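You operate a simulated robot arm through the tools that you are given. There is no shell and no other tool.

You are at the controls of a simulated robot arm. One attempt, no reset.

Task
Wipe-test the leaf under the stencil plate; dab green dots if the pad stays clean, else yellow.
Fine: wet the cream pad in the tray's thinner; pad and dabber back, plate off on to the bench. Set down upright: cream pad, dabber.

Only the result counts: the job must be done as asked and must still hold three seconds after the hand-in. Knocking over, shifting, dropping, spilling or breaking anything else fails it.

Robot
A 7-joint arm with a fingered hand, fixed in place. Base frame: the origin is at the foot of the arm, x ahead of it, y to its left, z up. Lengths are in cm, angles in degrees, forces in N, time in s.
Its first joint turns from -69.0 to 172.0 degrees. Payload 5 kg.
The TCP is the grasp point between the finger pads, 3.2 cm short of the fingertips. In the tool frame z runs along the fingers and y along their closing line. The gripper opens to 16 cm. The gripper's body begins 8.9 cm behind the TCP. The gripper is a hand of 3 fingers: y runs from the thumb to the fingers, the wrist lies at [0, 0, -25.2] in the tool frame, and closing takes about 1.5 s.
Orientation is that of the tool frame in the base frame, as a unit quaternion [w, x, y, z]. With the fingers straight down and closing along the base's y, the tool's x points along the base's -x, its y along +y and its z along -z.

Tools
- The arm moves only by the tool move_arm. Its argument "commands" is a list that holds one entry, the list of rows, each a list of 7 numbers: the shift along the tool's x, y, z in units of 30 mm (1.0 is 30 mm), then the turn, a rotation vector about the tool's x, y, z in units of 6 degrees (1.0 is 6 degrees), then the opening, from 0 (shut) to 1 (fully open). In form: [[[tx, ty, tz, ax, ay, az, grip], ...]]. A call has 1 to 20 rows; each row shifts and turns the commanded pose from where the row before left it, along the tool's axes as they then stand. A call with a number of a shift or a turn outside -1 to 1 is refused whole. Rows are played at 5 a second. More than 5 cm and 8.6 degrees between two rows, or a gripper value outside its range, and nothing of the call is played. A pose out of reach is approached as far as the arm can. The call stops where the force on the tool passes 40 N (or 10 N more than at its start, if that is more) or the arm is blocked; 0.2 s more then pass. Each finger travels about 10.8 cm/s and halts on what it meets, pressing with about 30 N; the grip force reading is that of the motor and also rises with nothing between the fingers. The clock runs only during rows and for 0.2 s after the last one: add rows that do not move to give the fingers time. The reply holds the time, the measured pose of the TCP, the force on the tool along the base axes, the opening and the grip force, in the units named above and with some noise, with the torque about the TCP (base axes, N m) and any sound that the robot's microphone picked up.
- Cameras (640 x 400 px; columns grow to the right, rows downward): "scene" is fixed at [5.86, 63.36, 166.23]; the picture's right is [-0.53, -0.85, 0.00], its down [-0.47, 0.30, -0.83] and it looks along [0.70, -0.44, -0.55] (base axes); focal length 314 px, centre (320, 200). "wrist" rides on the gripper at [6.5, -0.4, -11.6] in the tool frame; the picture's right is [0.06, 1.00, 0.00], its down [-0.87, 0.05, -0.49] and it looks along [-0.49, 0.03, 0.87] (tool axes); focal length 261 px, centre (320, 200). There is no depth. A picture from a camera that has moved, and an enlarged one, comes with that camera's place and axes in the base frame and with its lens. The place of the scene camera against the robot may be out by one fixed shift of up to 2.5 cm in any direction.
- capture(camera): a new picture of that camera. It takes no simulated time.
- move_column(by): slides the trunk up (or, below 0, down) by that many cm; the arm rides with it, the base frame stays. It gives what a move gives, with no picture.
- preshape(shape): the hand has 3 fingers and takes this shape, open, in about a second: jaw (thumb against the fingers, like two jaws); tri (thumb and two fingers); tip (a fingertip pinch); poke (one finger out to press); point (the index stretched); flat (the hand flat); cup (the hand cupped); fist (a fist). The gripper value then closes the fingers along that shape, each until it touches; the sizes above hold for jaw. It gives what a move gives, with no picture.
- inspect(camera, box): a new picture of the part [left, top, right, bottom] of that camera's present view, enlarged. It takes no simulated time.
- close_job(): hands the job in; it is judged then, once.

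Nothing tells you positions but the pictures and the camera data. Unless the task says otherwise, let go and move clear before handing in.

The tools are called as name(argument=value, ...) on one line, values as JSON. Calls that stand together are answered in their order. move_arm: Moves the arm, as the interface text tells. Its arguments: {"type":"object","properties":{"commands":{"type":"array"}},"required":["commands"]} The other tools are called the same way: move_column (by) slides the trunk up or down; preshape (shape) gives the hand a shape; capture (camera) takes a picture; inspect (camera, box) takes an enlarged picture of a part of a camera's view; close_job () hands the job in.

At the start:

```text
time: 0.0
ee_pos: [60.87, -25.68, 127.04]
tcp_rot: [0.001, 0.0, 1.0, 0.0]
wrist_force: [0.0, -0.1, 0.5]
ft_torque: [-0.01, -0.02, 0.01]
finger_gap: 15.98
finger_force: 0.1
shape: jaw
trunk travel left (down, up): [-70.0, 24.0]
```

scene: 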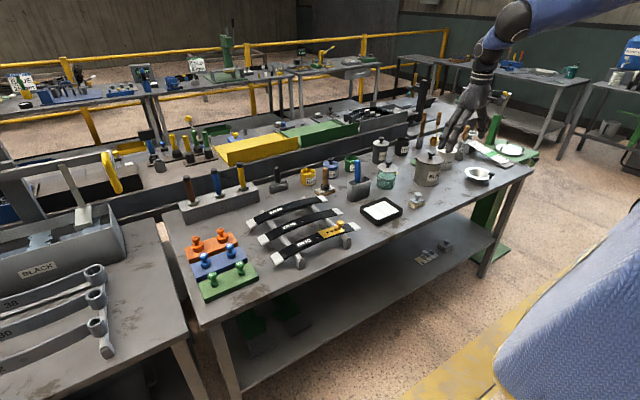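
wrist: 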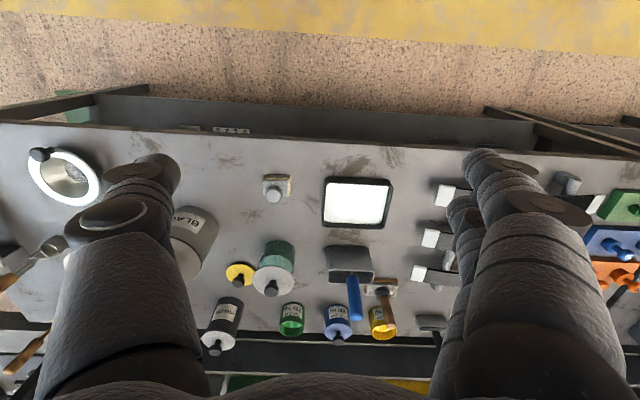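

I see a workbench with leaf springs, a stencil plate (yellow?) on one leaf, paint cups, a tray with white liquid, and assorted dabbers. I'll look closer at the parts before moving anything.

inspect(camera="scene", box=[240, 140, 400, 270])

inspect(camera="scene", box=[160, 150, 280, 300])

inspect(camera="scene", box=[360, 100, 540, 220])

inspect(camera="wrist", box=[180, 150, 480, 370])

```text
3.08 times, centred on (320, 205) of scene
camera zoom: at [5.86, 63.36, 166.23], right [-0.53, -0.85, 0.0], down [-0.47, 0.3, -0.83], along [0.7, -0.44, -0.55], focal length 965 px, centre (320, 185)
```

zoom: 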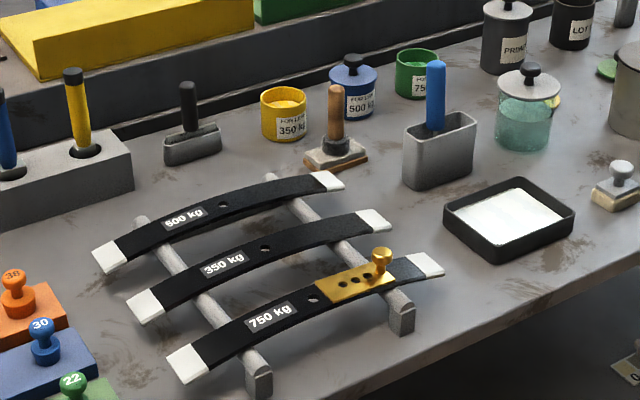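

```text
2.67 times, centred on (220, 225) of scene
camera zoom: at [5.86, 63.36, 166.23], right [-0.53, -0.85, 0.0], down [-0.47, 0.3, -0.83], along [0.7, -0.44, -0.55], focal length 836 px, centre (587, 133)
```

zoom: 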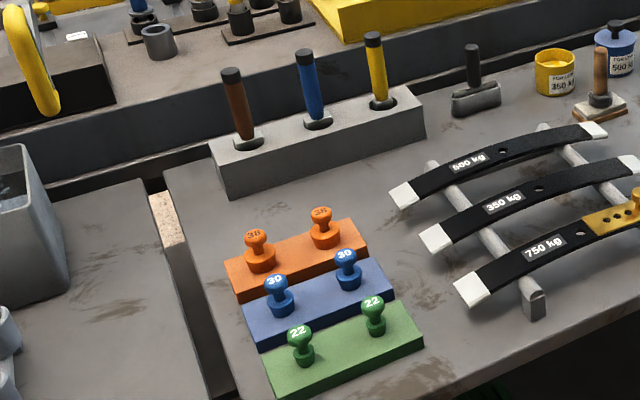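

```text
3.33 times, centred on (450, 160) of scene
camera zoom: at [5.86, 63.36, 166.23], right [-0.53, -0.85, 0.0], down [-0.47, 0.3, -0.83], along [0.7, -0.44, -0.55], focal length 1045 px, centre (-113, 333)
```

zoom: 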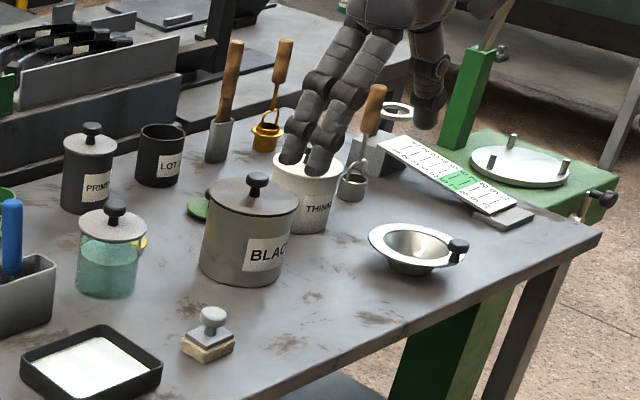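

```text
1.82 times, centred on (330, 260) of wrist
camera zoom: at [54.35, -26.05, 138.5], right [-0.06, 1.0, 0.0], down [0.87, 0.05, 0.49], along [0.49, 0.03, -0.87], focal length 474 px, centre (302, 91)
```

zoom: 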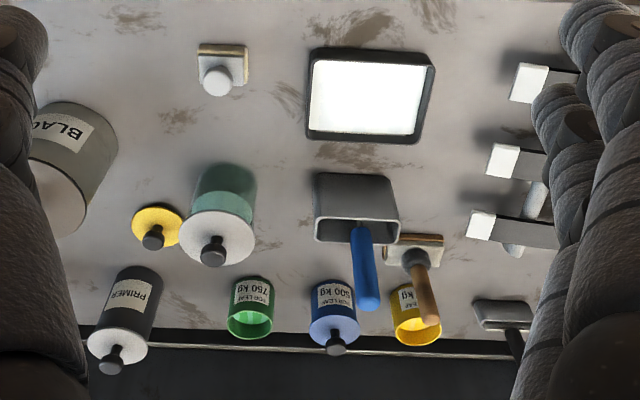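

The stencil plate sits on the 750 kg leaf. The open green and yellow pots, the cream pad with its knob by the tray, and the candidate dabbers are all near the middle of the bench. I'll move the hand left at its present height to look at the leaves with the wrist camera.

move_arm(commands=[[[0, 1, 0, 0, 0, 0, 1], [0, 1, 0, 0, 0, 0, 1], [0, 1, 0, 0, 0, 0, 1], [0, 1, 0, 0, 0, 0, 1], [0, 1, 0, 0, 0, 0, 1], [0, 1, 0, 0, 0, 0, 1], [0, 1, 0, 0, 0, 0, 1], [0, 1, 0, 0, 0, 0, 1]]])

capture(camera="wrist")

capture(camera="scene")

```text
time: 1.8
ee_pos: [60.07, -9.88, 126.58]
tcp_rot: [0.0, 0.0, 1.0, 0.003]
wrist_force: [0.3, 0.9, -0.4]
ft_torque: [0.04, 0.01, -0.01]
finger_gap: 16.0
finger_force: 0.0
shape: jaw
out of reach, approached as far as the arm can: row 6, 7, 8
trunk travel left (down, up): [-70.0, 24.0]
```

```text
taken
camera wrist: at [53.57, -10.31, 138.07], right [-0.06, 1.0, 0.01], down [0.87, 0.05, 0.49], along [0.49, 0.04, -0.87], focal length 261 px, centre (320, 200)
```

wrist: 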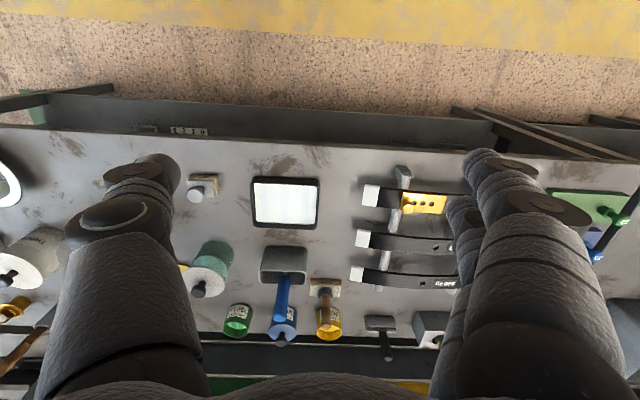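

```text
taken
```

scene: 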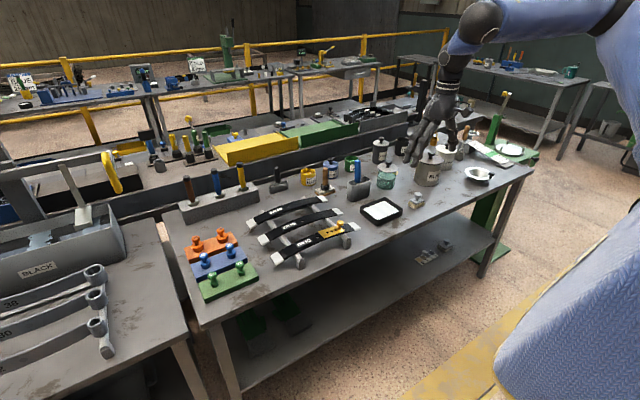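

The move ran out of reach around y = -9 at this height. I'll lower a little, well above the tools, and move forward and left to find a better pose.

move_arm(commands=[[[-1, 0, 0.5, 0, 0, 0, 1], [-1, 0, 0.5, 0, 0, 0, 1], [0, 1, 0, 0, 0, 0, 1], [0, 1, 0, 0, 0, 0, 1], [0, 1, 0, 0, 0, 0, 1], [0, 1, 0, 0, 0, 0, 1]]])

capture(camera="wrist")

capture(camera="scene")

```text
time: 3.2
ee_pos: [63.88, -10.69, 122.9]
tcp_rot: [0.001, 0.001, 1.0, 0.002]
wrist_force: [-0.4, 1.0, -0.9]
ft_torque: [0.01, -0.01, 0.0]
finger_gap: 16.02
finger_force: 0.1
shape: jaw
out of reach, approached as far as the arm can: row 1, 2, 3, 4, 5, 6
trunk travel left (down, up): [-70.0, 24.0]
```

```text
taken
camera wrist: at [57.27, -11.1, 134.28], right [-0.06, 1.0, 0.01], down [0.87, 0.05, 0.49], along [0.49, 0.04, -0.87], focal length 261 px, centre (320, 200)
```

wrist: 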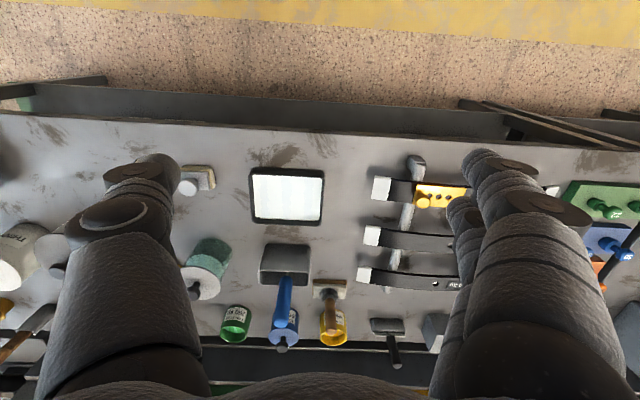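

```text
taken
```

scene: 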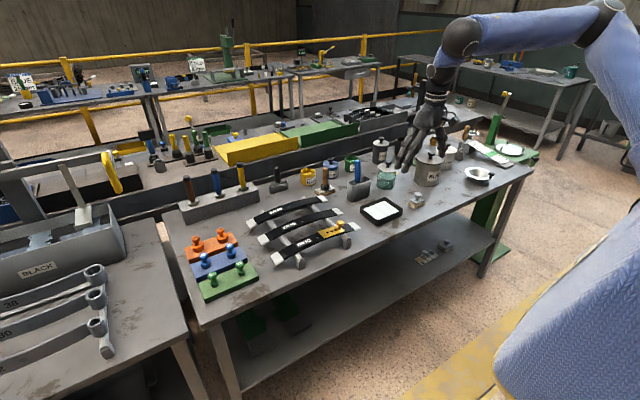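

The reach limit seems to be about wrist yaw rather than distance. I'll rotate the hand about its own axis and see whether the arm follows.

move_arm(commands=[[[0, 0, 0, 0, 0, -1, 1], [0, 0, 0, 0, 0, -1, 1], [0, 0, 0, 0, 0, -1, 1], [0, 0, 0, 0, 0, -1, 1], [0, 0, 0, 0, 0, -1, 1]]])

capture(camera="scene")

```text
time: 4.4
ee_pos: [63.71, -10.75, 122.83]
tcp_rot: [0.0, -0.259, 0.966, 0.0]
wrist_force: [-0.1, 0.2, -0.5]
ft_torque: [-0.02, 0.0, 0.0]
finger_gap: 15.97
finger_force: 0.1
shape: jaw
trunk travel left (down, up): [-70.0, 24.0]
```

```text
taken
```

scene: 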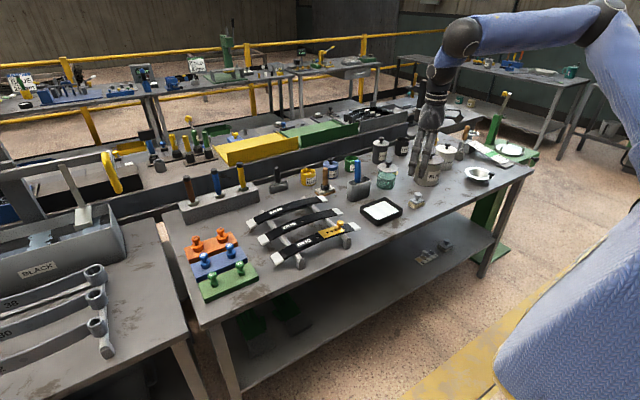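

The turn went through, so the arm has wrist room now. I'll move along base +y with this hand yaw.

move_arm(commands=[[[-0.5, 0.866, 0, 0, 0, 0, 1], [-0.5, 0.866, 0, 0, 0, 0, 1], [-0.5, 0.866, 0, 0, 0, 0, 1], [-0.5, 0.866, 0, 0, 0, 0, 1], [-0.5, 0.866, 0, 0, 0, 0, 1]]])

capture(camera="wrist")

```text
time: 5.6
ee_pos: [62.07, -9.82, 122.03]
tcp_rot: [0.002, -0.258, 0.966, 0.001]
wrist_force: [-0.6, -0.9, 0.2]
ft_torque: [-0.04, -0.01, -0.01]
finger_gap: 15.99
finger_force: 0.0
shape: jaw
out of reach, approached as far as the arm can: row 1, 2, 3, 4, 5
trunk travel left (down, up): [-70.0, 24.0]
```

```text
taken
camera wrist: at [56.65, -13.53, 133.46], right [-0.55, 0.83, 0.0], down [0.73, 0.48, 0.49], along [0.41, 0.28, -0.87], focal length 261 px, centre (320, 200)
```

wrist: 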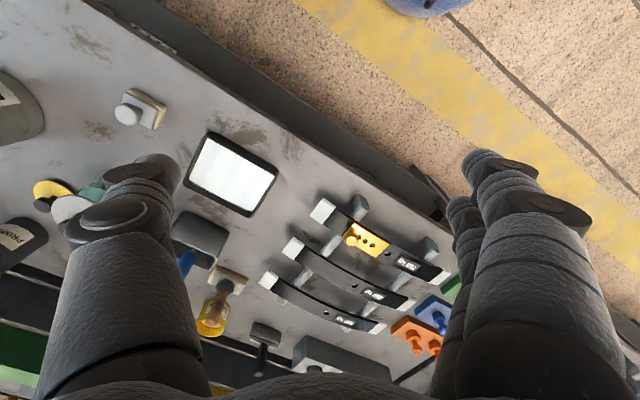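

Still blocked at about the same azimuth, so I suspect the wrist bend at this height. I'll raise the trunk and lower the hand so the forearm slopes down more, then try again.

move_column(by=12)

move_arm(commands=[[[0, 0, 1, 0, 0, 0, 1], [0, 0, 1, 0, 0, 0, 1], [0, 0, 1, 0, 0, 0, 1], [0, 0, 1, 0, 0, 0, 1], [-0.5, 0.866, 0, 0, 0, 0, 1], [-0.5, 0.866, 0, 0, 0, 0, 1], [-0.5, 0.866, 0, 0, 0, 0, 1], [-0.5, 0.866, 0, 0, 0, 0, 1]]])

capture(camera="scene")

```text
time: 7.1
ee_pos: [62.13, -9.87, 134.09]
tcp_rot: [0.001, -0.259, 0.966, 0.002]
wrist_force: [0.4, -0.4, -0.5]
ft_torque: [0.01, -0.01, -0.03]
finger_gap: 16.02
finger_force: 0.1
shape: jaw
trunk travel left (down, up): [-82.0, 12.0]
```

```text
time: 8.9
ee_pos: [61.92, -9.72, 122.12]
tcp_rot: [0.002, -0.258, 0.966, 0.002]
wrist_force: [0.1, 0.4, 0.4]
ft_torque: [0.07, -0.01, -0.03]
finger_gap: 15.99
finger_force: 0.0
shape: jaw
out of reach, approached as far as the arm can: row 5, 6, 7, 8
trunk travel left (down, up): [-82.0, 12.0]
```

```text
taken
```

scene: 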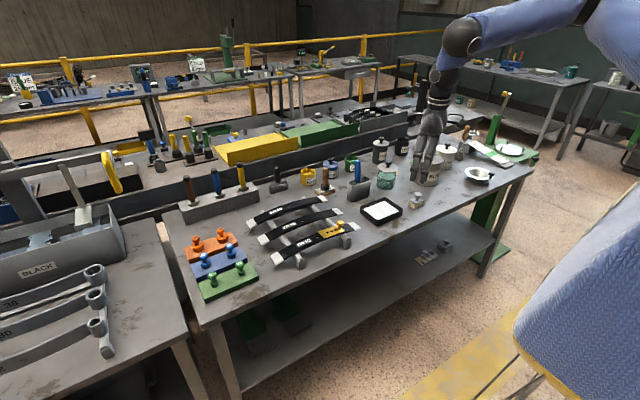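

The limit shows up at the same azimuth again. I'll move straight ahead over the bench, staying above all tool tops (about z 104), to see whether the limit is a y line or an angle.

move_arm(commands=[[[-0.866, -0.5, 0, 0, 0, 0, 1], [-0.866, -0.5, 0, 0, 0, 0, 1], [-0.866, -0.5, 0, 0, 0, 0, 1], [-0.866, -0.5, 0, 0, 0, 0, 1], [-0.5, 0.866, 0, 0, 0, 0, 1], [-0.5, 0.866, 0, 0, 0, 0, 1]]])

capture(camera="wrist")

```text
time: 10.3
ee_pos: [71.55, -12.56, 124.56]
tcp_rot: [0.002, -0.259, 0.966, 0.002]
wrist_force: [0.0, 0.3, -0.7]
ft_torque: [-0.01, -0.01, 0.05]
finger_gap: 15.99
finger_force: 0.1
shape: jaw
out of reach, approached as far as the arm can: row 1, 2, 4, 5, 6
trunk travel left (down, up): [-82.0, 12.0]
```

```text
taken
camera wrist: at [66.14, -16.23, 135.96], right [-0.55, 0.83, 0.0], down [0.73, 0.48, 0.49], along [0.41, 0.28, -0.87], focal length 261 px, centre (320, 200)
```

wrist: 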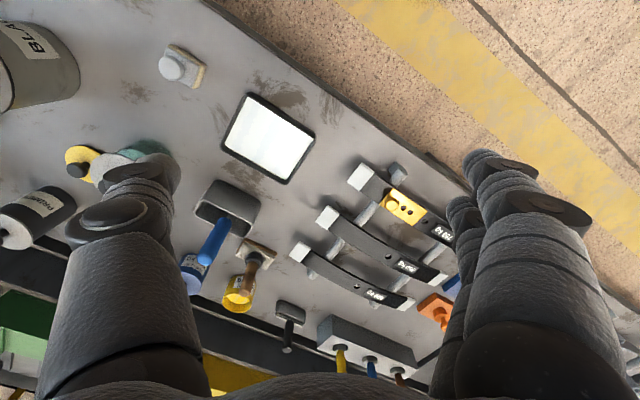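

The block is angular, at azimuth about -9°, so it is probably a joint limit in the present arm configuration. I'll draw the hand back toward the robot, clear of the bench, to see the arm and try to swing across at short radius.

move_arm(commands=[[[0.866, 0.5, 0, 0, 0, 0, 1], [0.866, 0.5, 0, 0, 0, 0, 1], [0.866, 0.5, 0, 0, 0, 0, 1], [0.866, 0.5, 0, 0, 0, 0, 1], [0.866, 0.5, 0, 0, 0, 0, 1], [0.866, 0.5, 0, 0, 0, 0, 1], [0.866, 0.5, 0, 0, 0, 0, 1], [0.866, 0.5, 0, 0, 0, 0, 1]]])

capture(camera="scene")

```text
time: 12.1
ee_pos: [47.23, -12.28, 124.32]
tcp_rot: [0.003, -0.258, 0.966, 0.002]
wrist_force: [-1.3, -0.4, -0.1]
ft_torque: [0.01, 0.0, -0.03]
finger_gap: 15.99
finger_force: 0.0
shape: jaw
trunk travel left (down, up): [-82.0, 12.0]
```

```text
taken
```

scene: 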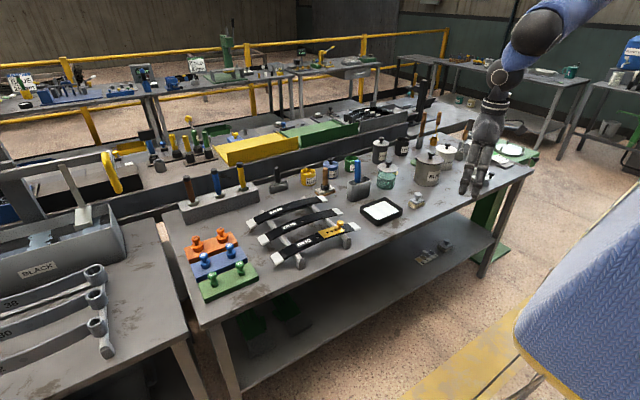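

The arm followed cleanly back to x = 47. I'll sweep left (+y) at this short radius.

move_arm(commands=[[[-0.5, 0.866, 0, 0, 0, 0, 1], [-0.5, 0.866, 0, 0, 0, 0, 1], [-0.5, 0.866, 0, 0, 0, 0, 1], [-0.5, 0.866, 0, 0, 0, 0, 1], [-0.5, 0.866, 0, 0, 0, 0, 1], [-0.5, 0.866, 0, 0, 0, 0, 1], [-0.5, 0.866, 0, 0, 0, 0, 1]]])

capture(camera="scene")

```text
time: 13.7
ee_pos: [47.52, -8.38, 124.39]
tcp_rot: [0.0, -0.259, 0.966, 0.002]
wrist_force: [-0.1, 0.0, -0.4]
ft_torque: [0.01, 0.0, 0.03]
finger_gap: 15.99
finger_force: 0.0
shape: jaw
out of reach, approached as far as the arm can: row 2, 3, 4, 5, 6, 7
trunk travel left (down, up): [-82.0, 12.0]
```

```text
taken
```

scene: 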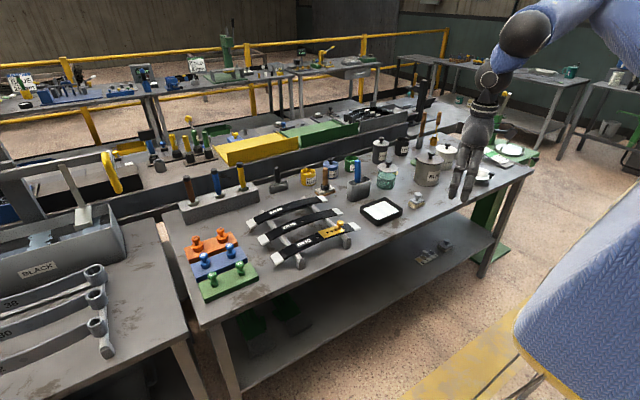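

Same angle limit again. I'll lower the trunk with the hand clear in front of the bench, so the scene camera can show me how the arm is configured.

move_column(by=-34)

capture(camera="scene")

capture(camera="wrist")

```text
time: 17.0
ee_pos: [47.32, -8.31, 90.42]
tcp_rot: [0.001, -0.259, 0.966, 0.002]
wrist_force: [0.1, 0.3, 0.2]
ft_torque: [-0.01, -0.01, 0.0]
finger_gap: 16.0
finger_force: 0.1
shape: jaw
trunk travel left (down, up): [-48.0, 46.0]
```

```text
taken
```

scene: 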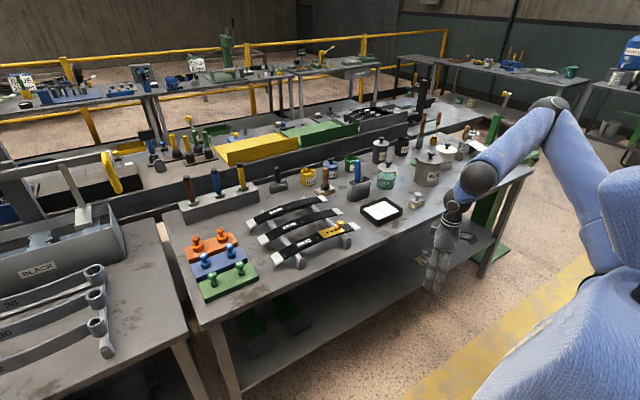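

```text
taken
camera wrist: at [42.02, -12.04, 101.74], right [-0.55, 0.83, 0.0], down [0.73, 0.48, 0.5], along [0.41, 0.28, -0.87], focal length 261 px, centre (320, 200)
```

wrist: 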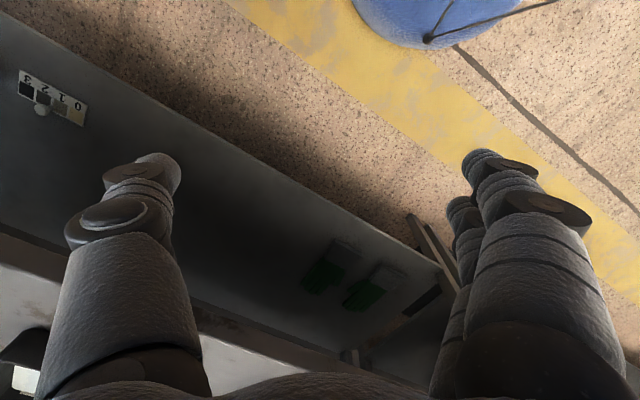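

Now the arm is visible: a blue humanoid-style arm with its elbow raised out to the right. I'll look closer at it.

inspect(camera="scene", box=[400, 70, 640, 400])

```text
1.21 times, centred on (520, 235) of scene
camera zoom: at [5.86, 63.36, 166.23], right [-0.53, -0.85, 0.0], down [-0.47, 0.3, -0.83], along [0.7, -0.44, -0.55], focal length 380 px, centre (78, 158)
```

zoom: 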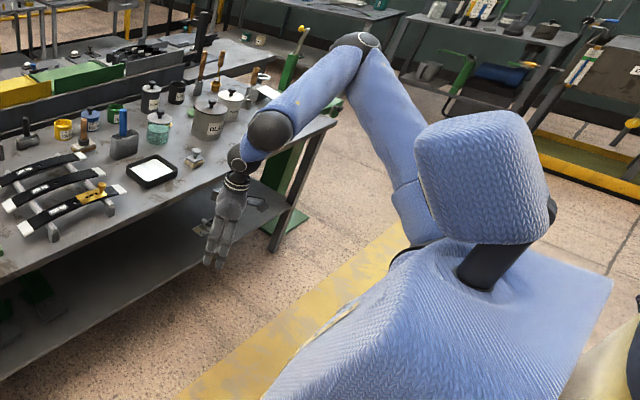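

The arm is a right-side humanoid arm with the elbow flared out. To find which joint blocks leftward motion, I'll undo the yaw, tilt the fingers toward the left by 18°, and test the +y move here in free space.

move_arm(commands=[[[0, 0, 0, 0, 0, 1, 1], [0, 0, 0, 0, 0, 1, 1], [0, 0, 0, 0, 0, 1, 1], [0, 0, 0, 0, 0, 1, 1], [0, 0, 0, 0, 0, 1, 1], [0, 0, 0, -1, 0, 0, 1], [0, 0, 0, -1, 0, 0, 1], [0, 0, 0, -1, 0, 0, 1]]])

move_arm(commands=[[[0, 0.951, 0.309, 0, 0, 0, 1], [0, 0.951, 0.309, 0, 0, 0, 1], [0, 0.951, 0.309, 0, 0, 0, 1], [0, 0.951, 0.309, 0, 0, 0, 1], [0, 0.951, 0.309, 0, 0, 0, 1]]])

capture(camera="scene")

```text
time: 18.8
ee_pos: [47.34, -8.48, 90.41]
tcp_rot: [0.001, 0.0, 0.987, 0.159]
wrist_force: [0.3, 0.7, 0.1]
ft_torque: [0.01, -0.03, 0.01]
finger_gap: 15.97
finger_force: 0.1
shape: jaw
trunk travel left (down, up): [-48.0, 46.0]
```

```text
time: 20.0
ee_pos: [47.62, 1.67, 90.27]
tcp_rot: [0.0, 0.0, 0.987, 0.159]
wrist_force: [0.0, -0.1, 0.9]
ft_torque: [-0.04, 0.02, -0.01]
finger_gap: 16.01
finger_force: 0.0
shape: jaw
out of reach, approached as far as the arm can: row 4, 5
trunk travel left (down, up): [-48.0, 46.0]
```

```text
taken
```

scene: 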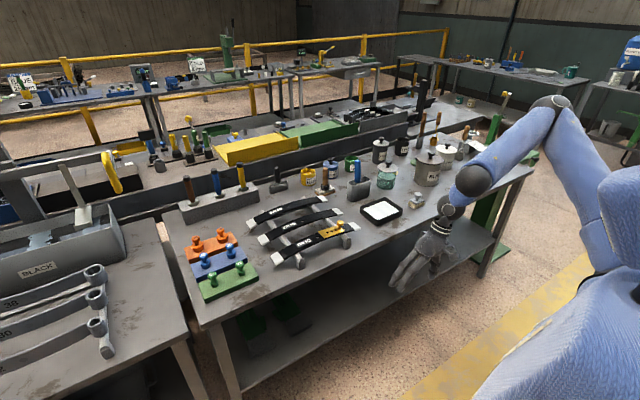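

The tilt test shows the wrist ball position is what's limited (shoulder side), not the wrist joints. In this posture the hand is high relative to the shoulder, so I'll raise the trunk and lower the hand, still clear in front of the bench, then test leftward again.

move_column(by=38)

move_arm(commands=[[[0, 0, 0, 1, 0, 0, 1], [0, 0, 0, 1, 0, 0, 1], [0, 0, 0, 1, 0, 0, 1], [0, -1, 0, 0, 0, 0, 1], [0, 0, 1, 0, 0, 0, 1], [0, 0, 1, 0, 0, 0, 1], [0, 0, 1, 0, 0, 0, 1], [0, 0, 1, 0, 0, 0, 1], [0, 0, 1, 0, 0, 0, 1], [0, 0, 1, 0, 0, 0, 1], [0, 0, 1, 0, 0, 0, 1], [0, 0, 1, 0, 0, 0, 1], [0, 0, 1, 0, 0, 0, 1], [0, 0, 1, 0, 0, 0, 1]]])

capture(camera="scene")

```text
time: 23.7
ee_pos: [47.49, 1.54, 128.1]
tcp_rot: [0.001, 0.001, 0.987, 0.159]
wrist_force: [-0.4, -0.5, -0.1]
ft_torque: [-0.01, 0.01, 0.0]
finger_gap: 16.01
finger_force: 0.0
shape: jaw
trunk travel left (down, up): [-86.0, 8.0]
```

```text
time: 26.7
ee_pos: [47.52, 0.47, 120.93]
tcp_rot: [-0.001, 0.0, 0.987, 0.161]
wrist_force: [0.8, 0.0, -0.2]
ft_torque: [0.0, -0.03, 0.01]
finger_gap: 15.99
finger_force: 0.0
shape: jaw
out of reach, approached as far as the arm can: row 1, 2, 3, 7, 8, 9, 10, 11, 12, 13, 14
trunk travel left (down, up): [-86.0, 8.0]
```

```text
taken
```

scene: 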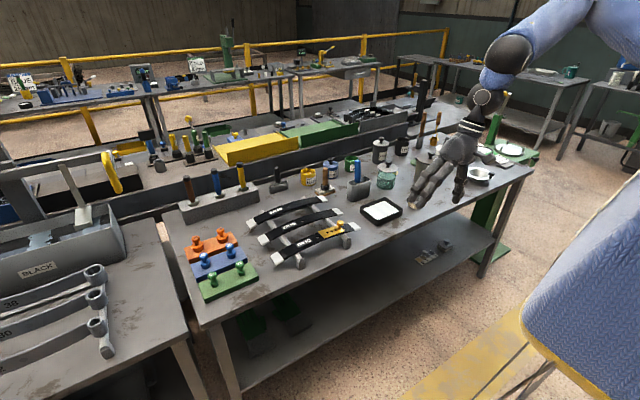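

Still restricted here. I'll go back right to where the arm moves freely, straighten the hand, then lower in front of the bench edge and look at the posture again.

move_arm(commands=[[[0, -0.951, -0.309, 0, 0, 0, 1], [0, -0.951, -0.309, 0, 0, 0, 1], [0, -0.951, -0.309, 0, 0, 0, 1], [0, -0.951, -0.309, 0, 0, 0, 1], [0, -0.951, -0.309, 0, 0, 0, 1], [0, -0.951, -0.309, 0, 0, 0, 1], [0, -0.951, -0.309, 0, 0, 0, 1], [0, 0, 0, 1, 0, 0, 1], [0, 0, 0, 1, 0, 0, 1], [0, 0, 0, 1, 0, 0, 1], [-1, 0, 0, 0, 0, 0, 1], [-1, 0, 0, 0, 0, 0, 1], [0, -1, 0, 0, 0, 0, 1], [0, -1, 0, 0, 0, 0, 1], [0, -1, 0, 0, 0, 0, 1]]])

move_arm(commands=[[[0, 0, 1, 0, 0, 0, 1], [0, 0, 1, 0, 0, 0, 1], [0, 0, 1, 0, 0, 0, 1], [0, 0, 1, 0, 0, 0, 1], [0, 0, 1, 0, 0, 0, 1], [0, 0, 1, 0, 0, 0, 1], [0, 0, 1, 0, 0, 0, 1], [0, 0, 1, 0, 0, 0, 1]]])

capture(camera="scene")

```text
time: 29.9
ee_pos: [54.05, -29.62, 121.34]
tcp_rot: [0.001, 0.0, 1.0, 0.004]
wrist_force: [-1.2, -0.3, 0.2]
ft_torque: [0.02, 0.03, -0.04]
finger_gap: 15.98
finger_force: 0.1
shape: jaw
out of reach, approached as far as the arm can: row 4
trunk travel left (down, up): [-86.0, 8.0]
```

```text
time: 31.7
ee_pos: [54.11, -29.59, 97.12]
tcp_rot: [0.0, 0.001, 1.0, 0.003]
wrist_force: [-0.1, 0.3, -0.2]
ft_torque: [0.03, 0.04, -0.03]
finger_gap: 16.0
finger_force: 0.0
shape: jaw
trunk travel left (down, up): [-86.0, 8.0]
```

```text
taken
```

scene: 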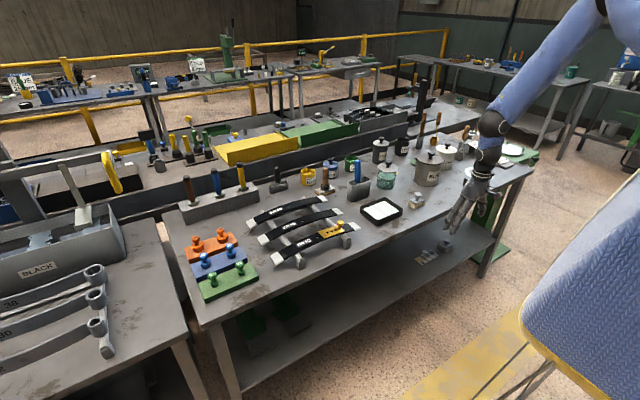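

The arm lowered cleanly here. Now I'll sweep left along the front of the bench at this height (free space).

move_arm(commands=[[[0, 1, 0, 0, 0, 0, 1], [0, 1, 0, 0, 0, 0, 1], [0, 1, 0, 0, 0, 0, 1], [0, 1, 0, 0, 0, 0, 1], [0, 1, 0, 0, 0, 0, 1], [0, 1, 0, 0, 0, 0, 1], [0, 1, 0, 0, 0, 0, 1], [0, 1, 0, 0, 0, 0, 1], [0, 1, 0, 0, 0, 0, 1], [0, 1, 0, 0, 0, 0, 1], [0, 1, 0, 0, 0, 0, 1], [0, 1, 0, 0, 0, 0, 1], [0, 1, 0, 0, 0, 0, 1]]])

capture(camera="scene")

```text
time: 34.5
ee_pos: [53.18, -12.38, 112.13]
tcp_rot: [0.002, 0.0, 1.0, 0.005]
wrist_force: [0.2, -0.1, 0.6]
ft_torque: [-0.01, 0.02, -0.02]
finger_gap: 15.96
finger_force: 0.1
shape: jaw
out of reach, approached as far as the arm can: row 3, 4, 5, 6, 7, 8, 9, 10, 11, 12, 13
trunk travel left (down, up): [-86.0, 8.0]
```

```text
taken
```

scene: 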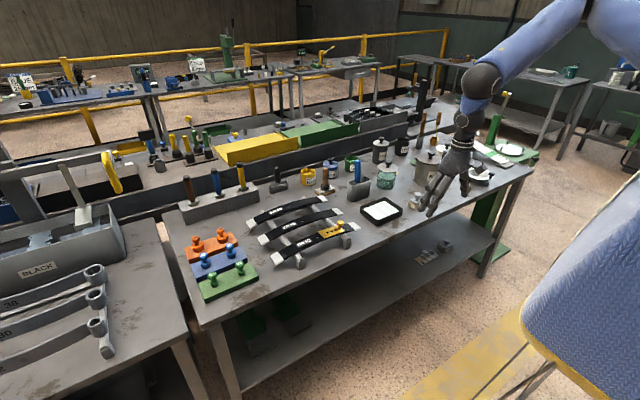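

The blocked region is toward lower-left, which points to a shoulder joint limit in this flared-elbow posture. I'll drop the trunk again, still clear of the bench, to see the arm's current shape in the scene view.

move_column(by=-40)

inspect(camera="scene", box=[400, 50, 640, 400])

```text
time: 38.3
ee_pos: [53.27, -12.5, 72.22]
tcp_rot: [0.001, 0.0, 1.0, 0.005]
wrist_force: [-0.1, 0.3, -0.7]
ft_torque: [-0.02, -0.04, 0.02]
finger_gap: 15.97
finger_force: 0.1
shape: jaw
trunk travel left (down, up): [-46.0, 48.0]
```

```text
1.14 times, centred on (520, 225) of scene
camera zoom: at [5.86, 63.36, 166.23], right [-0.53, -0.85, 0.0], down [-0.47, 0.3, -0.83], along [0.7, -0.44, -0.55], focal length 358 px, centre (91, 171)
```

zoom: 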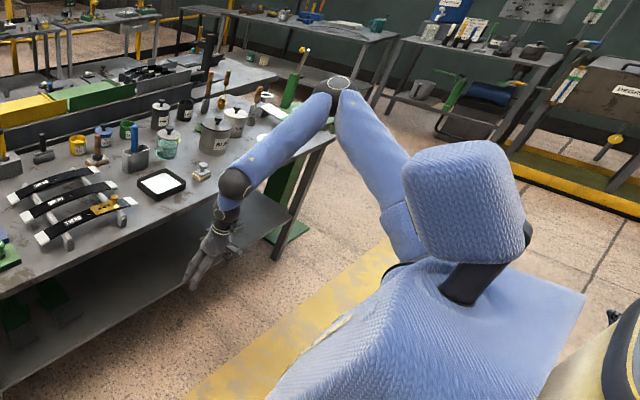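

The elbow is up and to the right, and the wrist ball is near the shoulder. Extending the arm forward should lower the elbow's influence, so I'll raise the trunk fully, extend over the bench high above everything, then try sweeping left there.

move_column(by=48)

move_arm(commands=[[[0, -1, 0, 0, 0, 0, 1], [0, -1, 0, 0, 0, 0, 1], [0, -1, 0, 0, 0, 0, 1], [-1, 0, 0, 0, 0, 0, 1], [-1, 0, 0, 0, 0, 0, 1], [-1, 0, 0, 0, 0, 0, 1], [-1, 0, 0, 0, 0, 0, 1], [-1, 0, 0, 0, 0, 0, 1], [-1, 0, 0, 0, 0, 0, 1], [-1, 0, 0, 0, 0, 0, 1], [-1, 0, 0, 0, 0, 0, 1], [-1, 0, 0, 0, 0, 0, 1], [-1, 0, 0, 0, 0, 0, 1]]])

capture(camera="scene")

capture(camera="wrist")

```text
refused: 48 is not a number from -40 to 40
```

```text
time: 40.2
ee_pos: [67.26, -21.62, 72.1]
tcp_rot: [-0.006, -0.002, 1.0, 0.002]
wrist_force: [-25.1, -4.4, 15.0]
ft_torque: [0.53, -3.86, -0.17]
finger_gap: 16.0
finger_force: 0.0
shape: jaw
trunk travel left (down, up): [-46.0, 48.0]
stopped in row 9: the force on the tool passed its limit at 100 N (the readings are from after the stop); the commanded pose is now the measured one
```

```text
taken
```

scene: 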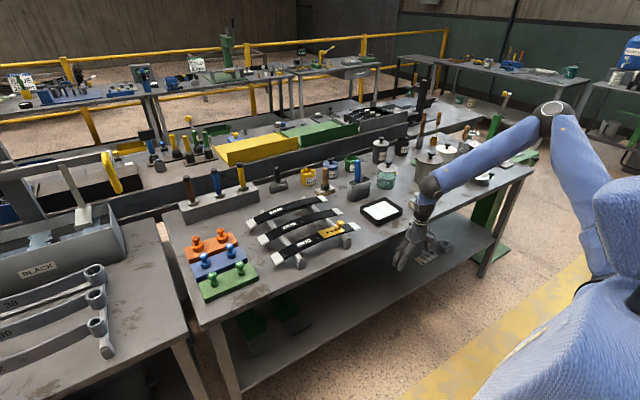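

```text
taken
camera wrist: at [60.89, -22.1, 83.67], right [-0.07, 1.0, 0.01], down [0.87, 0.05, 0.48], along [0.48, 0.04, -0.88], focal length 261 px, centre (320, 200)
```

wrist: 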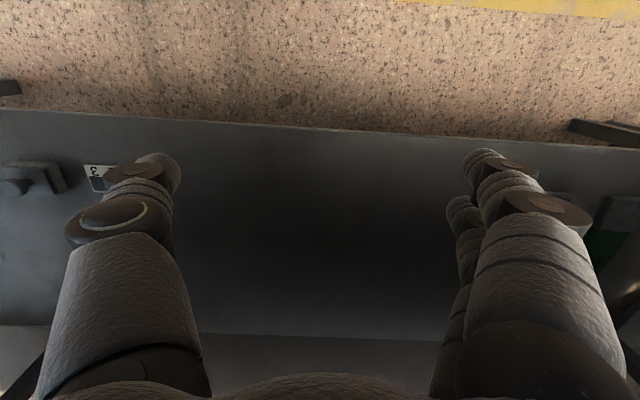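

That was my mistake: the column move was refused, but the arm move ran anyway and bumped the bench edge. The items look undisturbed. I'll back off first and, from now on, issue dependent moves one at a time.

move_arm(commands=[[[1, 0, 0, 0, 0, 0, 1], [1, 0, 0, 0, 0, 0, 1], [1, 0, 0, 0, 0, 0, 1], [1, 0, 0, 0, 0, 0, 1]]])

```text
time: 41.2
ee_pos: [55.53, -21.58, 72.26]
tcp_rot: [-0.004, -0.002, 1.0, 0.003]
wrist_force: [-0.1, 0.9, 1.0]
ft_torque: [0.01, 0.0, -0.01]
finger_gap: 15.97
finger_force: 0.0
shape: jaw
trunk travel left (down, up): [-46.0, 48.0]
```

The hand is clear of the bench, with no residual force. I'll raise the column within its allowed step and check the scene for anything disturbed.

move_column(by=40)

inspect(camera="scene", box=[240, 140, 400, 270])

inspect(camera="scene", box=[360, 100, 540, 220])

```text
time: 45.0
ee_pos: [55.46, -21.68, 112.16]
tcp_rot: [-0.004, -0.001, 1.0, 0.003]
wrist_force: [-0.1, -0.3, -0.7]
ft_torque: [-0.04, 0.02, 0.03]
finger_gap: 15.98
finger_force: 0.0
shape: jaw
trunk travel left (down, up): [-86.0, 8.0]
```

```text
3.08 times, centred on (320, 205) of scene
camera zoom: at [5.86, 63.36, 166.23], right [-0.53, -0.85, 0.0], down [-0.47, 0.3, -0.83], along [0.7, -0.44, -0.55], focal length 965 px, centre (320, 185)
```

zoom: 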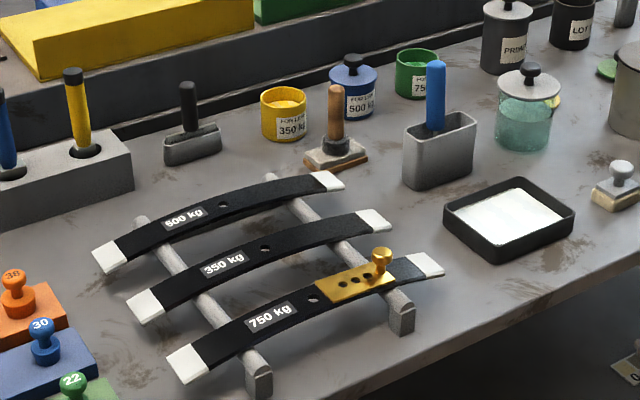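

```text
3.33 times, centred on (450, 160) of scene
camera zoom: at [5.86, 63.36, 166.23], right [-0.53, -0.85, 0.0], down [-0.47, 0.3, -0.83], along [0.7, -0.44, -0.55], focal length 1045 px, centre (-113, 333)
```

zoom: 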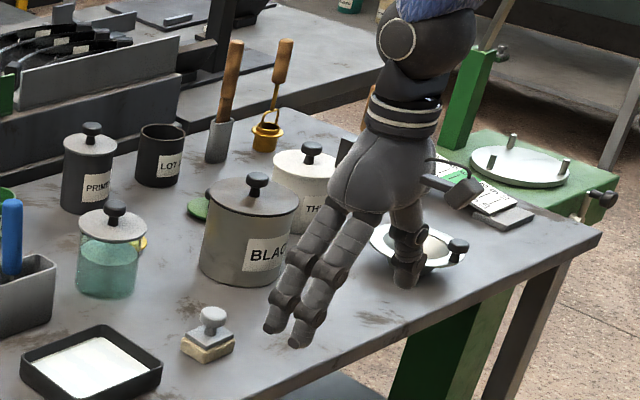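

Nothing on the bench has moved. I'll raise the trunk the remaining 8 cm.

move_column(by=8)

```text
time: 46.2
ee_pos: [55.53, -21.59, 120.18]
tcp_rot: [-0.004, -0.003, 1.0, 0.003]
wrist_force: [0.6, 0.3, 1.7]
ft_torque: [-0.02, -0.04, 0.01]
finger_gap: 15.98
finger_force: 0.1
shape: jaw
trunk travel left (down, up): [-94.0, 0.0]
```

Now at z = 120 with the trunk fully up. I'll extend forward over the bench at this safe height.

move_arm(commands=[[[-1, 0, 0, 0, 0, 0, 1], [-1, 0, 0, 0, 0, 0, 1], [-1, 0, 0, 0, 0, 0, 1], [-1, 0, 0, 0, 0, 0, 1], [-1, 0, 0, 0, 0, 0, 1], [-1, 0, 0, 0, 0, 0, 1], [-1, 0, 0, 0, 0, 0, 1], [-1, 0, 0, 0, 0, 0, 1], [-1, 0, 0, 0, 0, 0, 1], [-1, 0, 0, 0, 0, 0, 1]]])

capture(camera="scene")

capture(camera="wrist")

```text
time: 48.4
ee_pos: [82.13, -24.66, 121.7]
tcp_rot: [-0.004, -0.002, 1.0, 0.004]
wrist_force: [0.0, -0.5, 0.3]
ft_torque: [-0.02, 0.01, -0.01]
finger_gap: 15.98
finger_force: 0.1
shape: jaw
out of reach, approached as far as the arm can: row 8, 9, 10
trunk travel left (down, up): [-94.0, 0.0]
```

```text
taken
```

scene: 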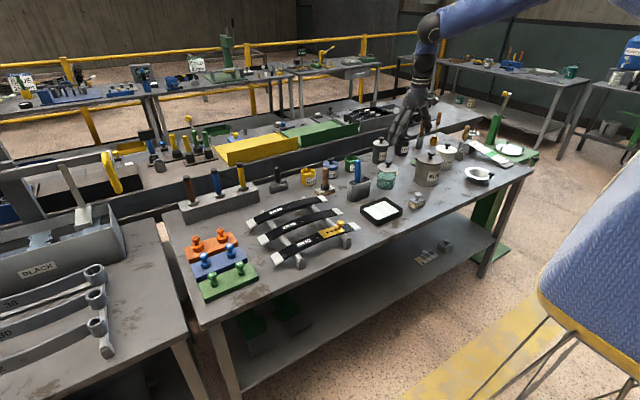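

```text
taken
camera wrist: at [75.81, -25.17, 133.2], right [-0.07, 1.0, 0.01], down [0.87, 0.05, 0.48], along [0.48, 0.04, -0.87], focal length 261 px, centre (320, 200)
```

wrist: 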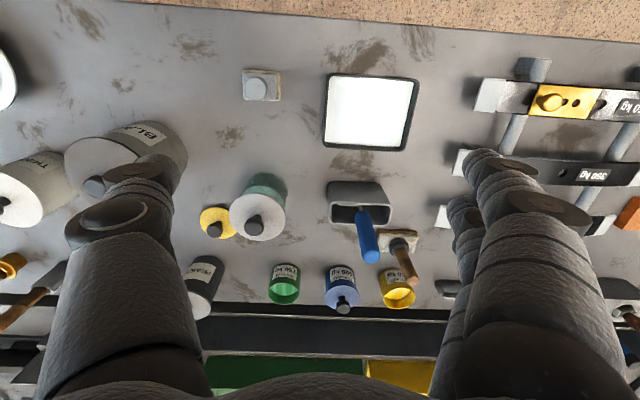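

Extending forward shifts the limit further right, so the upper arm can't swing inward in this elbow-high posture. I'll pull back out over the floor and go right and low, to see whether the elbow drops into a more natural posture.

move_arm(commands=[[[1, 0, 0, 0, 0, 0, 1], [1, 0, 0, 0, 0, 0, 1], [1, 0, 0, 0, 0, 0, 1], [1, 0, 0, 0, 0, 0, 1], [1, 0, 0, 0, 0, 0, 1], [1, 0, 0, 0, 0, 0, 1], [1, 0, 0, 0, 0, 0, 1], [1, 0, 0, 0, 0, 0, 1], [1, 0, 0, 0, 0, 0, 1], [1, 0, 0, 0, 0, 0, 1], [0, -1, 0, 0, 0, 0, 1], [0, -1, 0, 0, 0, 0, 1]]])

```text
time: 51.0
ee_pos: [52.26, -30.93, 122.14]
tcp_rot: [-0.005, -0.004, 1.0, 0.002]
wrist_force: [-0.3, 0.4, -0.8]
ft_torque: [-0.03, -0.02, 0.01]
finger_gap: 15.99
finger_force: 0.1
shape: jaw
trunk travel left (down, up): [-94.0, 0.0]
```

I'm at x = 52, over the floor in front of the bench. I'll lower in stages.

move_arm(commands=[[[0, 0, 1, 0, 0, 0, 1], [0, 0, 1, 0, 0, 0, 1], [0, 0, 1, 0, 0, 0, 1], [0, 0, 1, 0, 0, 0, 1], [0, 0, 1, 0, 0, 0, 1], [0, 0, 1, 0, 0, 0, 1], [0, 0, 1, 0, 0, 0, 1], [0, 0, 1, 0, 0, 0, 1], [0, 0, 1, 0, 0, 0, 1], [0, 0, 1, 0, 0, 0, 1], [0, 0, 1, 0, 0, 0, 1], [0, 0, 1, 0, 0, 0, 1], [0, 0, 1, 0, 0, 0, 1], [0, 0, 1, 0, 0, 0, 1]]])

capture(camera="scene")

```text
time: 54.0
ee_pos: [51.59, -37.89, 96.05]
tcp_rot: [-0.005, -0.002, 1.0, 0.004]
wrist_force: [0.0, 0.1, 0.1]
ft_torque: [0.05, -0.01, -0.02]
finger_gap: 15.99
finger_force: 0.1
shape: jaw
out of reach, approached as far as the arm can: row 8, 9, 10, 11, 12, 13, 14
trunk travel left (down, up): [-94.0, 0.0]
```

```text
taken
```

scene: 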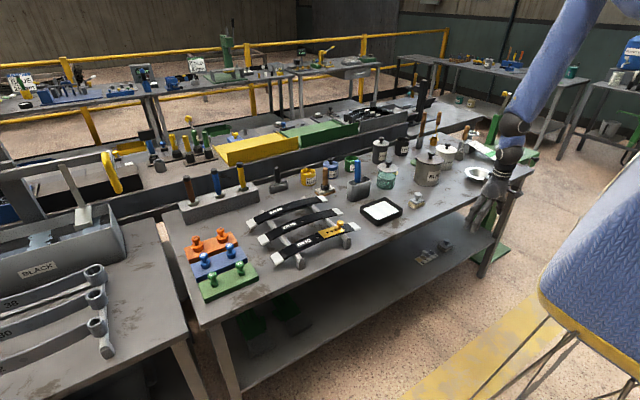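

The arm geometry isn't clear yet, particularly where the torso and shoulder sit. I'll raise the hand a bit and drop the trunk well down, clear of the bench at x ≈ 52, so the scene camera sees the robot's whole upper body.

move_arm(commands=[[[0, 0, -1, 0, 0, 0, 1], [0, 0, -1, 0, 0, 0, 1], [0, 0, -1, 0, 0, 0, 1], [0, 0, -1, 0, 0, 0, 1], [0, 0, -1, 0, 0, 0, 1], [0, 0, -1, 0, 0, 0, 1], [0, 0, -1, 0, 0, 0, 1], [0, 0, -1, 0, 0, 0, 1]]])

```text
time: 55.8
ee_pos: [51.73, -37.69, 120.24]
tcp_rot: [-0.004, -0.002, 1.0, 0.003]
wrist_force: [0.3, -1.0, 0.3]
ft_torque: [-0.03, 0.02, 0.01]
finger_gap: 15.99
finger_force: 0.1
shape: jaw
trunk travel left (down, up): [-94.0, 0.0]
```

Hand raised to z = 120 at x = 52. Now I'll lower the column by 40.

move_column(by=-40)

capture(camera="scene")

```text
time: 59.6
ee_pos: [51.76, -37.81, 80.26]
tcp_rot: [-0.004, -0.001, 1.0, 0.003]
wrist_force: [0.3, 0.0, -0.7]
ft_torque: [0.0, 0.01, 0.0]
finger_gap: 15.99
finger_force: 0.1
shape: jaw
trunk travel left (down, up): [-54.0, 40.0]
```

```text
taken
```

scene: 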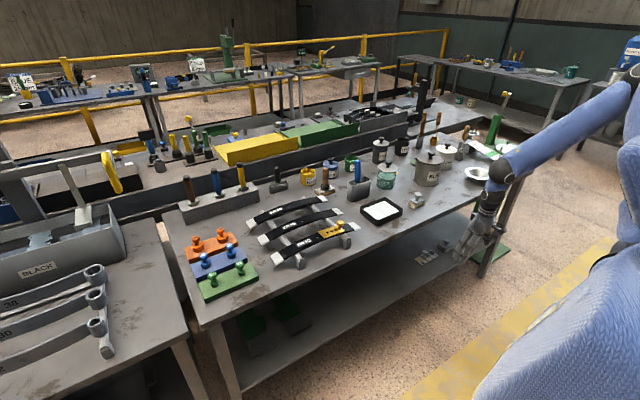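

Clear so far. I'll go down another 30 to bring the head and shoulders into view.

move_column(by=-32)

inspect(camera="scene", box=[380, 80, 640, 400])

```text
time: 62.8
ee_pos: [51.81, -37.74, 48.25]
tcp_rot: [-0.004, -0.002, 1.0, 0.003]
wrist_force: [-0.1, 0.4, 0.3]
ft_torque: [0.01, -0.03, -0.02]
finger_gap: 15.99
finger_force: 0.0
shape: jaw
trunk travel left (down, up): [-22.0, 72.0]
```

```text
1.25 times, centred on (510, 240) of scene
camera zoom: at [5.86, 63.36, 166.23], right [-0.53, -0.85, 0.0], down [-0.47, 0.3, -0.83], along [0.7, -0.44, -0.55], focal length 392 px, centre (82, 150)
```

zoom: 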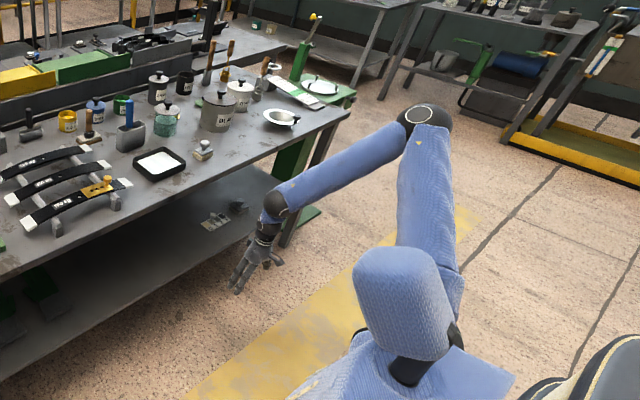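

The robot's arm is now fully visible. I'll zoom in on the joints to understand the structure.

inspect(camera="scene", box=[540, 130, 640, 250])

inspect(camera="scene", box=[480, 270, 640, 400])

inspect(camera="scene", box=[430, 180, 540, 310])

```text
3.33 times, centred on (590, 190) of scene
camera zoom: at [5.86, 63.36, 166.23], right [-0.53, -0.85, 0.0], down [-0.47, 0.3, -0.83], along [0.7, -0.44, -0.55], focal length 1045 px, centre (-580, 233)
```

zoom: 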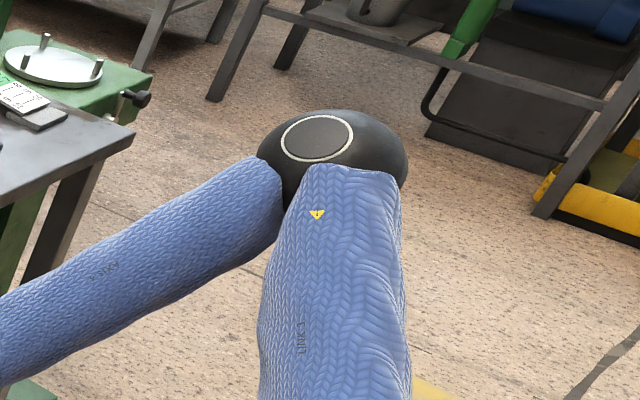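

```text
3.08 times, centred on (560, 335) of scene
camera zoom: at [5.86, 63.36, 166.23], right [-0.53, -0.85, 0.0], down [-0.47, 0.3, -0.83], along [0.7, -0.44, -0.55], focal length 965 px, centre (-418, -215)
```

zoom: 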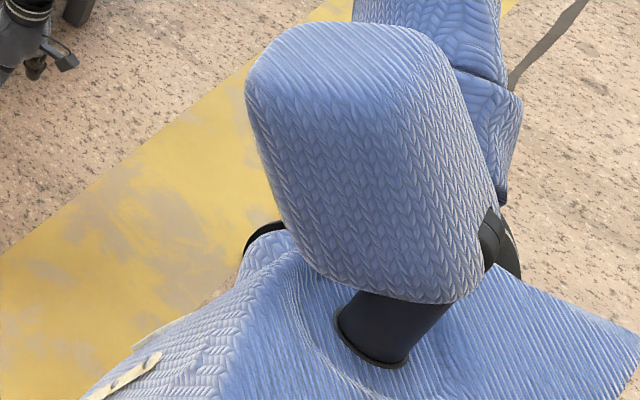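

```text
3.08 times, centred on (485, 245) of scene
camera zoom: at [5.86, 63.36, 166.23], right [-0.53, -0.85, 0.0], down [-0.47, 0.3, -0.83], along [0.7, -0.44, -0.55], focal length 965 px, centre (-188, 62)
```

zoom: 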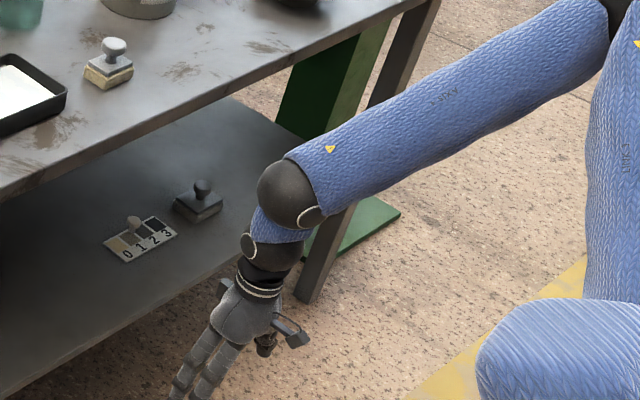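

The structure is clear now: a humanoid right arm (shoulder pitch, roll, yaw, then elbow) stuck in an over-raised elbow branch near its shoulder limits. It should unfold if I swing the hand out to the robot's right side, where the floor is free, lower it there, and come back with the elbow low. First I'll raise the trunk.

move_column(by=40)

```text
time: 66.6
ee_pos: [51.8, -37.88, 88.08]
tcp_rot: [-0.004, -0.001, 1.0, 0.004]
wrist_force: [0.5, 0.2, -0.1]
ft_torque: [-0.03, -0.01, -0.02]
finger_gap: 16.0
finger_force: 0.1
shape: jaw
trunk travel left (down, up): [-62.0, 32.0]
```

Trunk is raised and the hand is at z = 88 in front of the bench. Now I'll swing right and slightly back.

move_arm(commands=[[[0.5, -0.93, 0, 0, 0, 0, 1], [0.5, -0.93, 0, 0, 0, 0, 1], [0.5, -0.93, 0, 0, 0, 0, 1], [0.5, -0.93, 0, 0, 0, 0, 1], [0.5, -0.93, 0, 0, 0, 0, 1], [0.5, -0.93, 0, 0, 0, 0, 1], [0.5, -0.93, 0, 0, 0, 0, 1], [0.5, -0.93, 0, 0, 0, 0, 1], [0.5, -0.93, 0, 0, 0, 0, 1], [0.5, -0.93, 0, 0, 0, 0, 1]]])

capture(camera="scene")

```text
time: 68.8
ee_pos: [37.16, -66.06, 87.95]
tcp_rot: [-0.005, -0.002, 1.0, 0.004]
wrist_force: [-0.4, 0.5, 0.4]
ft_torque: [0.02, 0.03, -0.01]
finger_gap: 15.98
finger_force: 0.1
shape: jaw
trunk travel left (down, up): [-62.0, 32.0]
```

```text
taken
```

scene: 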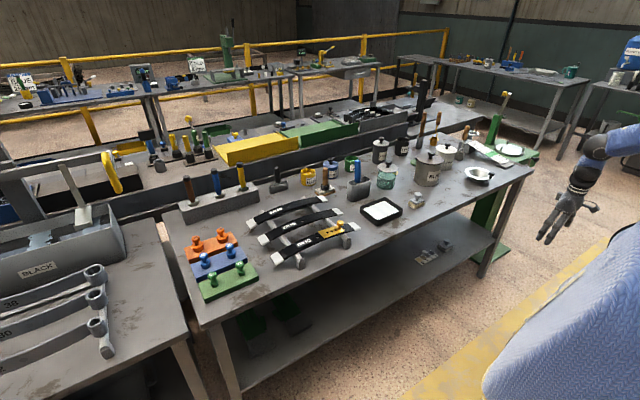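

It went without any limit. I'll continue right and then lower a bit.

move_arm(commands=[[[0.5, -0.86, 0, 0, 0, 0, 1], [0.5, -0.86, 0, 0, 0, 0, 1], [0.5, -0.86, 0, 0, 0, 0, 1], [0.5, -0.86, 0, 0, 0, 0, 1], [0.5, -0.86, 0, 0, 0, 0, 1], [0.5, -0.86, 0, 0, 0, 0, 1], [0.5, -0.86, 0, 0, 0, 0, 1], [0, 0, 1, 0, 0, 0, 1], [0, 0, 1, 0, 0, 0, 1], [0, 0, 1, 0, 0, 0, 1], [0, 0, 1, 0, 0, 0, 1], [0, 0, 1, 0, 0, 0, 1], [0, 0, 1, 0, 0, 0, 1]]])

capture(camera="scene")

```text
time: 71.6
ee_pos: [26.4, -83.75, 70.0]
tcp_rot: [-0.004, -0.002, 1.0, 0.003]
wrist_force: [0.9, 1.6, -1.0]
ft_torque: [-0.01, 0.02, 0.0]
finger_gap: 15.99
finger_force: 0.1
shape: jaw
trunk travel left (down, up): [-62.0, 32.0]
```

```text
taken
```

scene: 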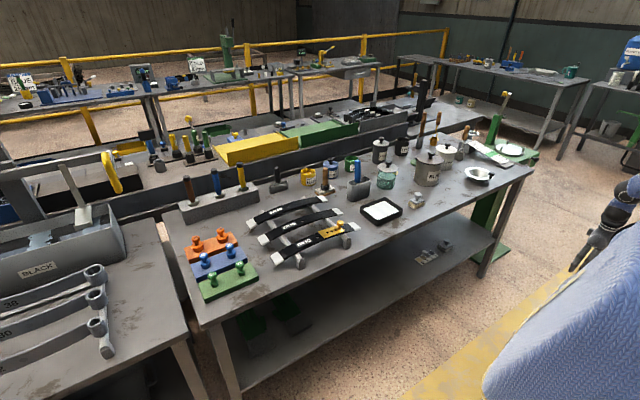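

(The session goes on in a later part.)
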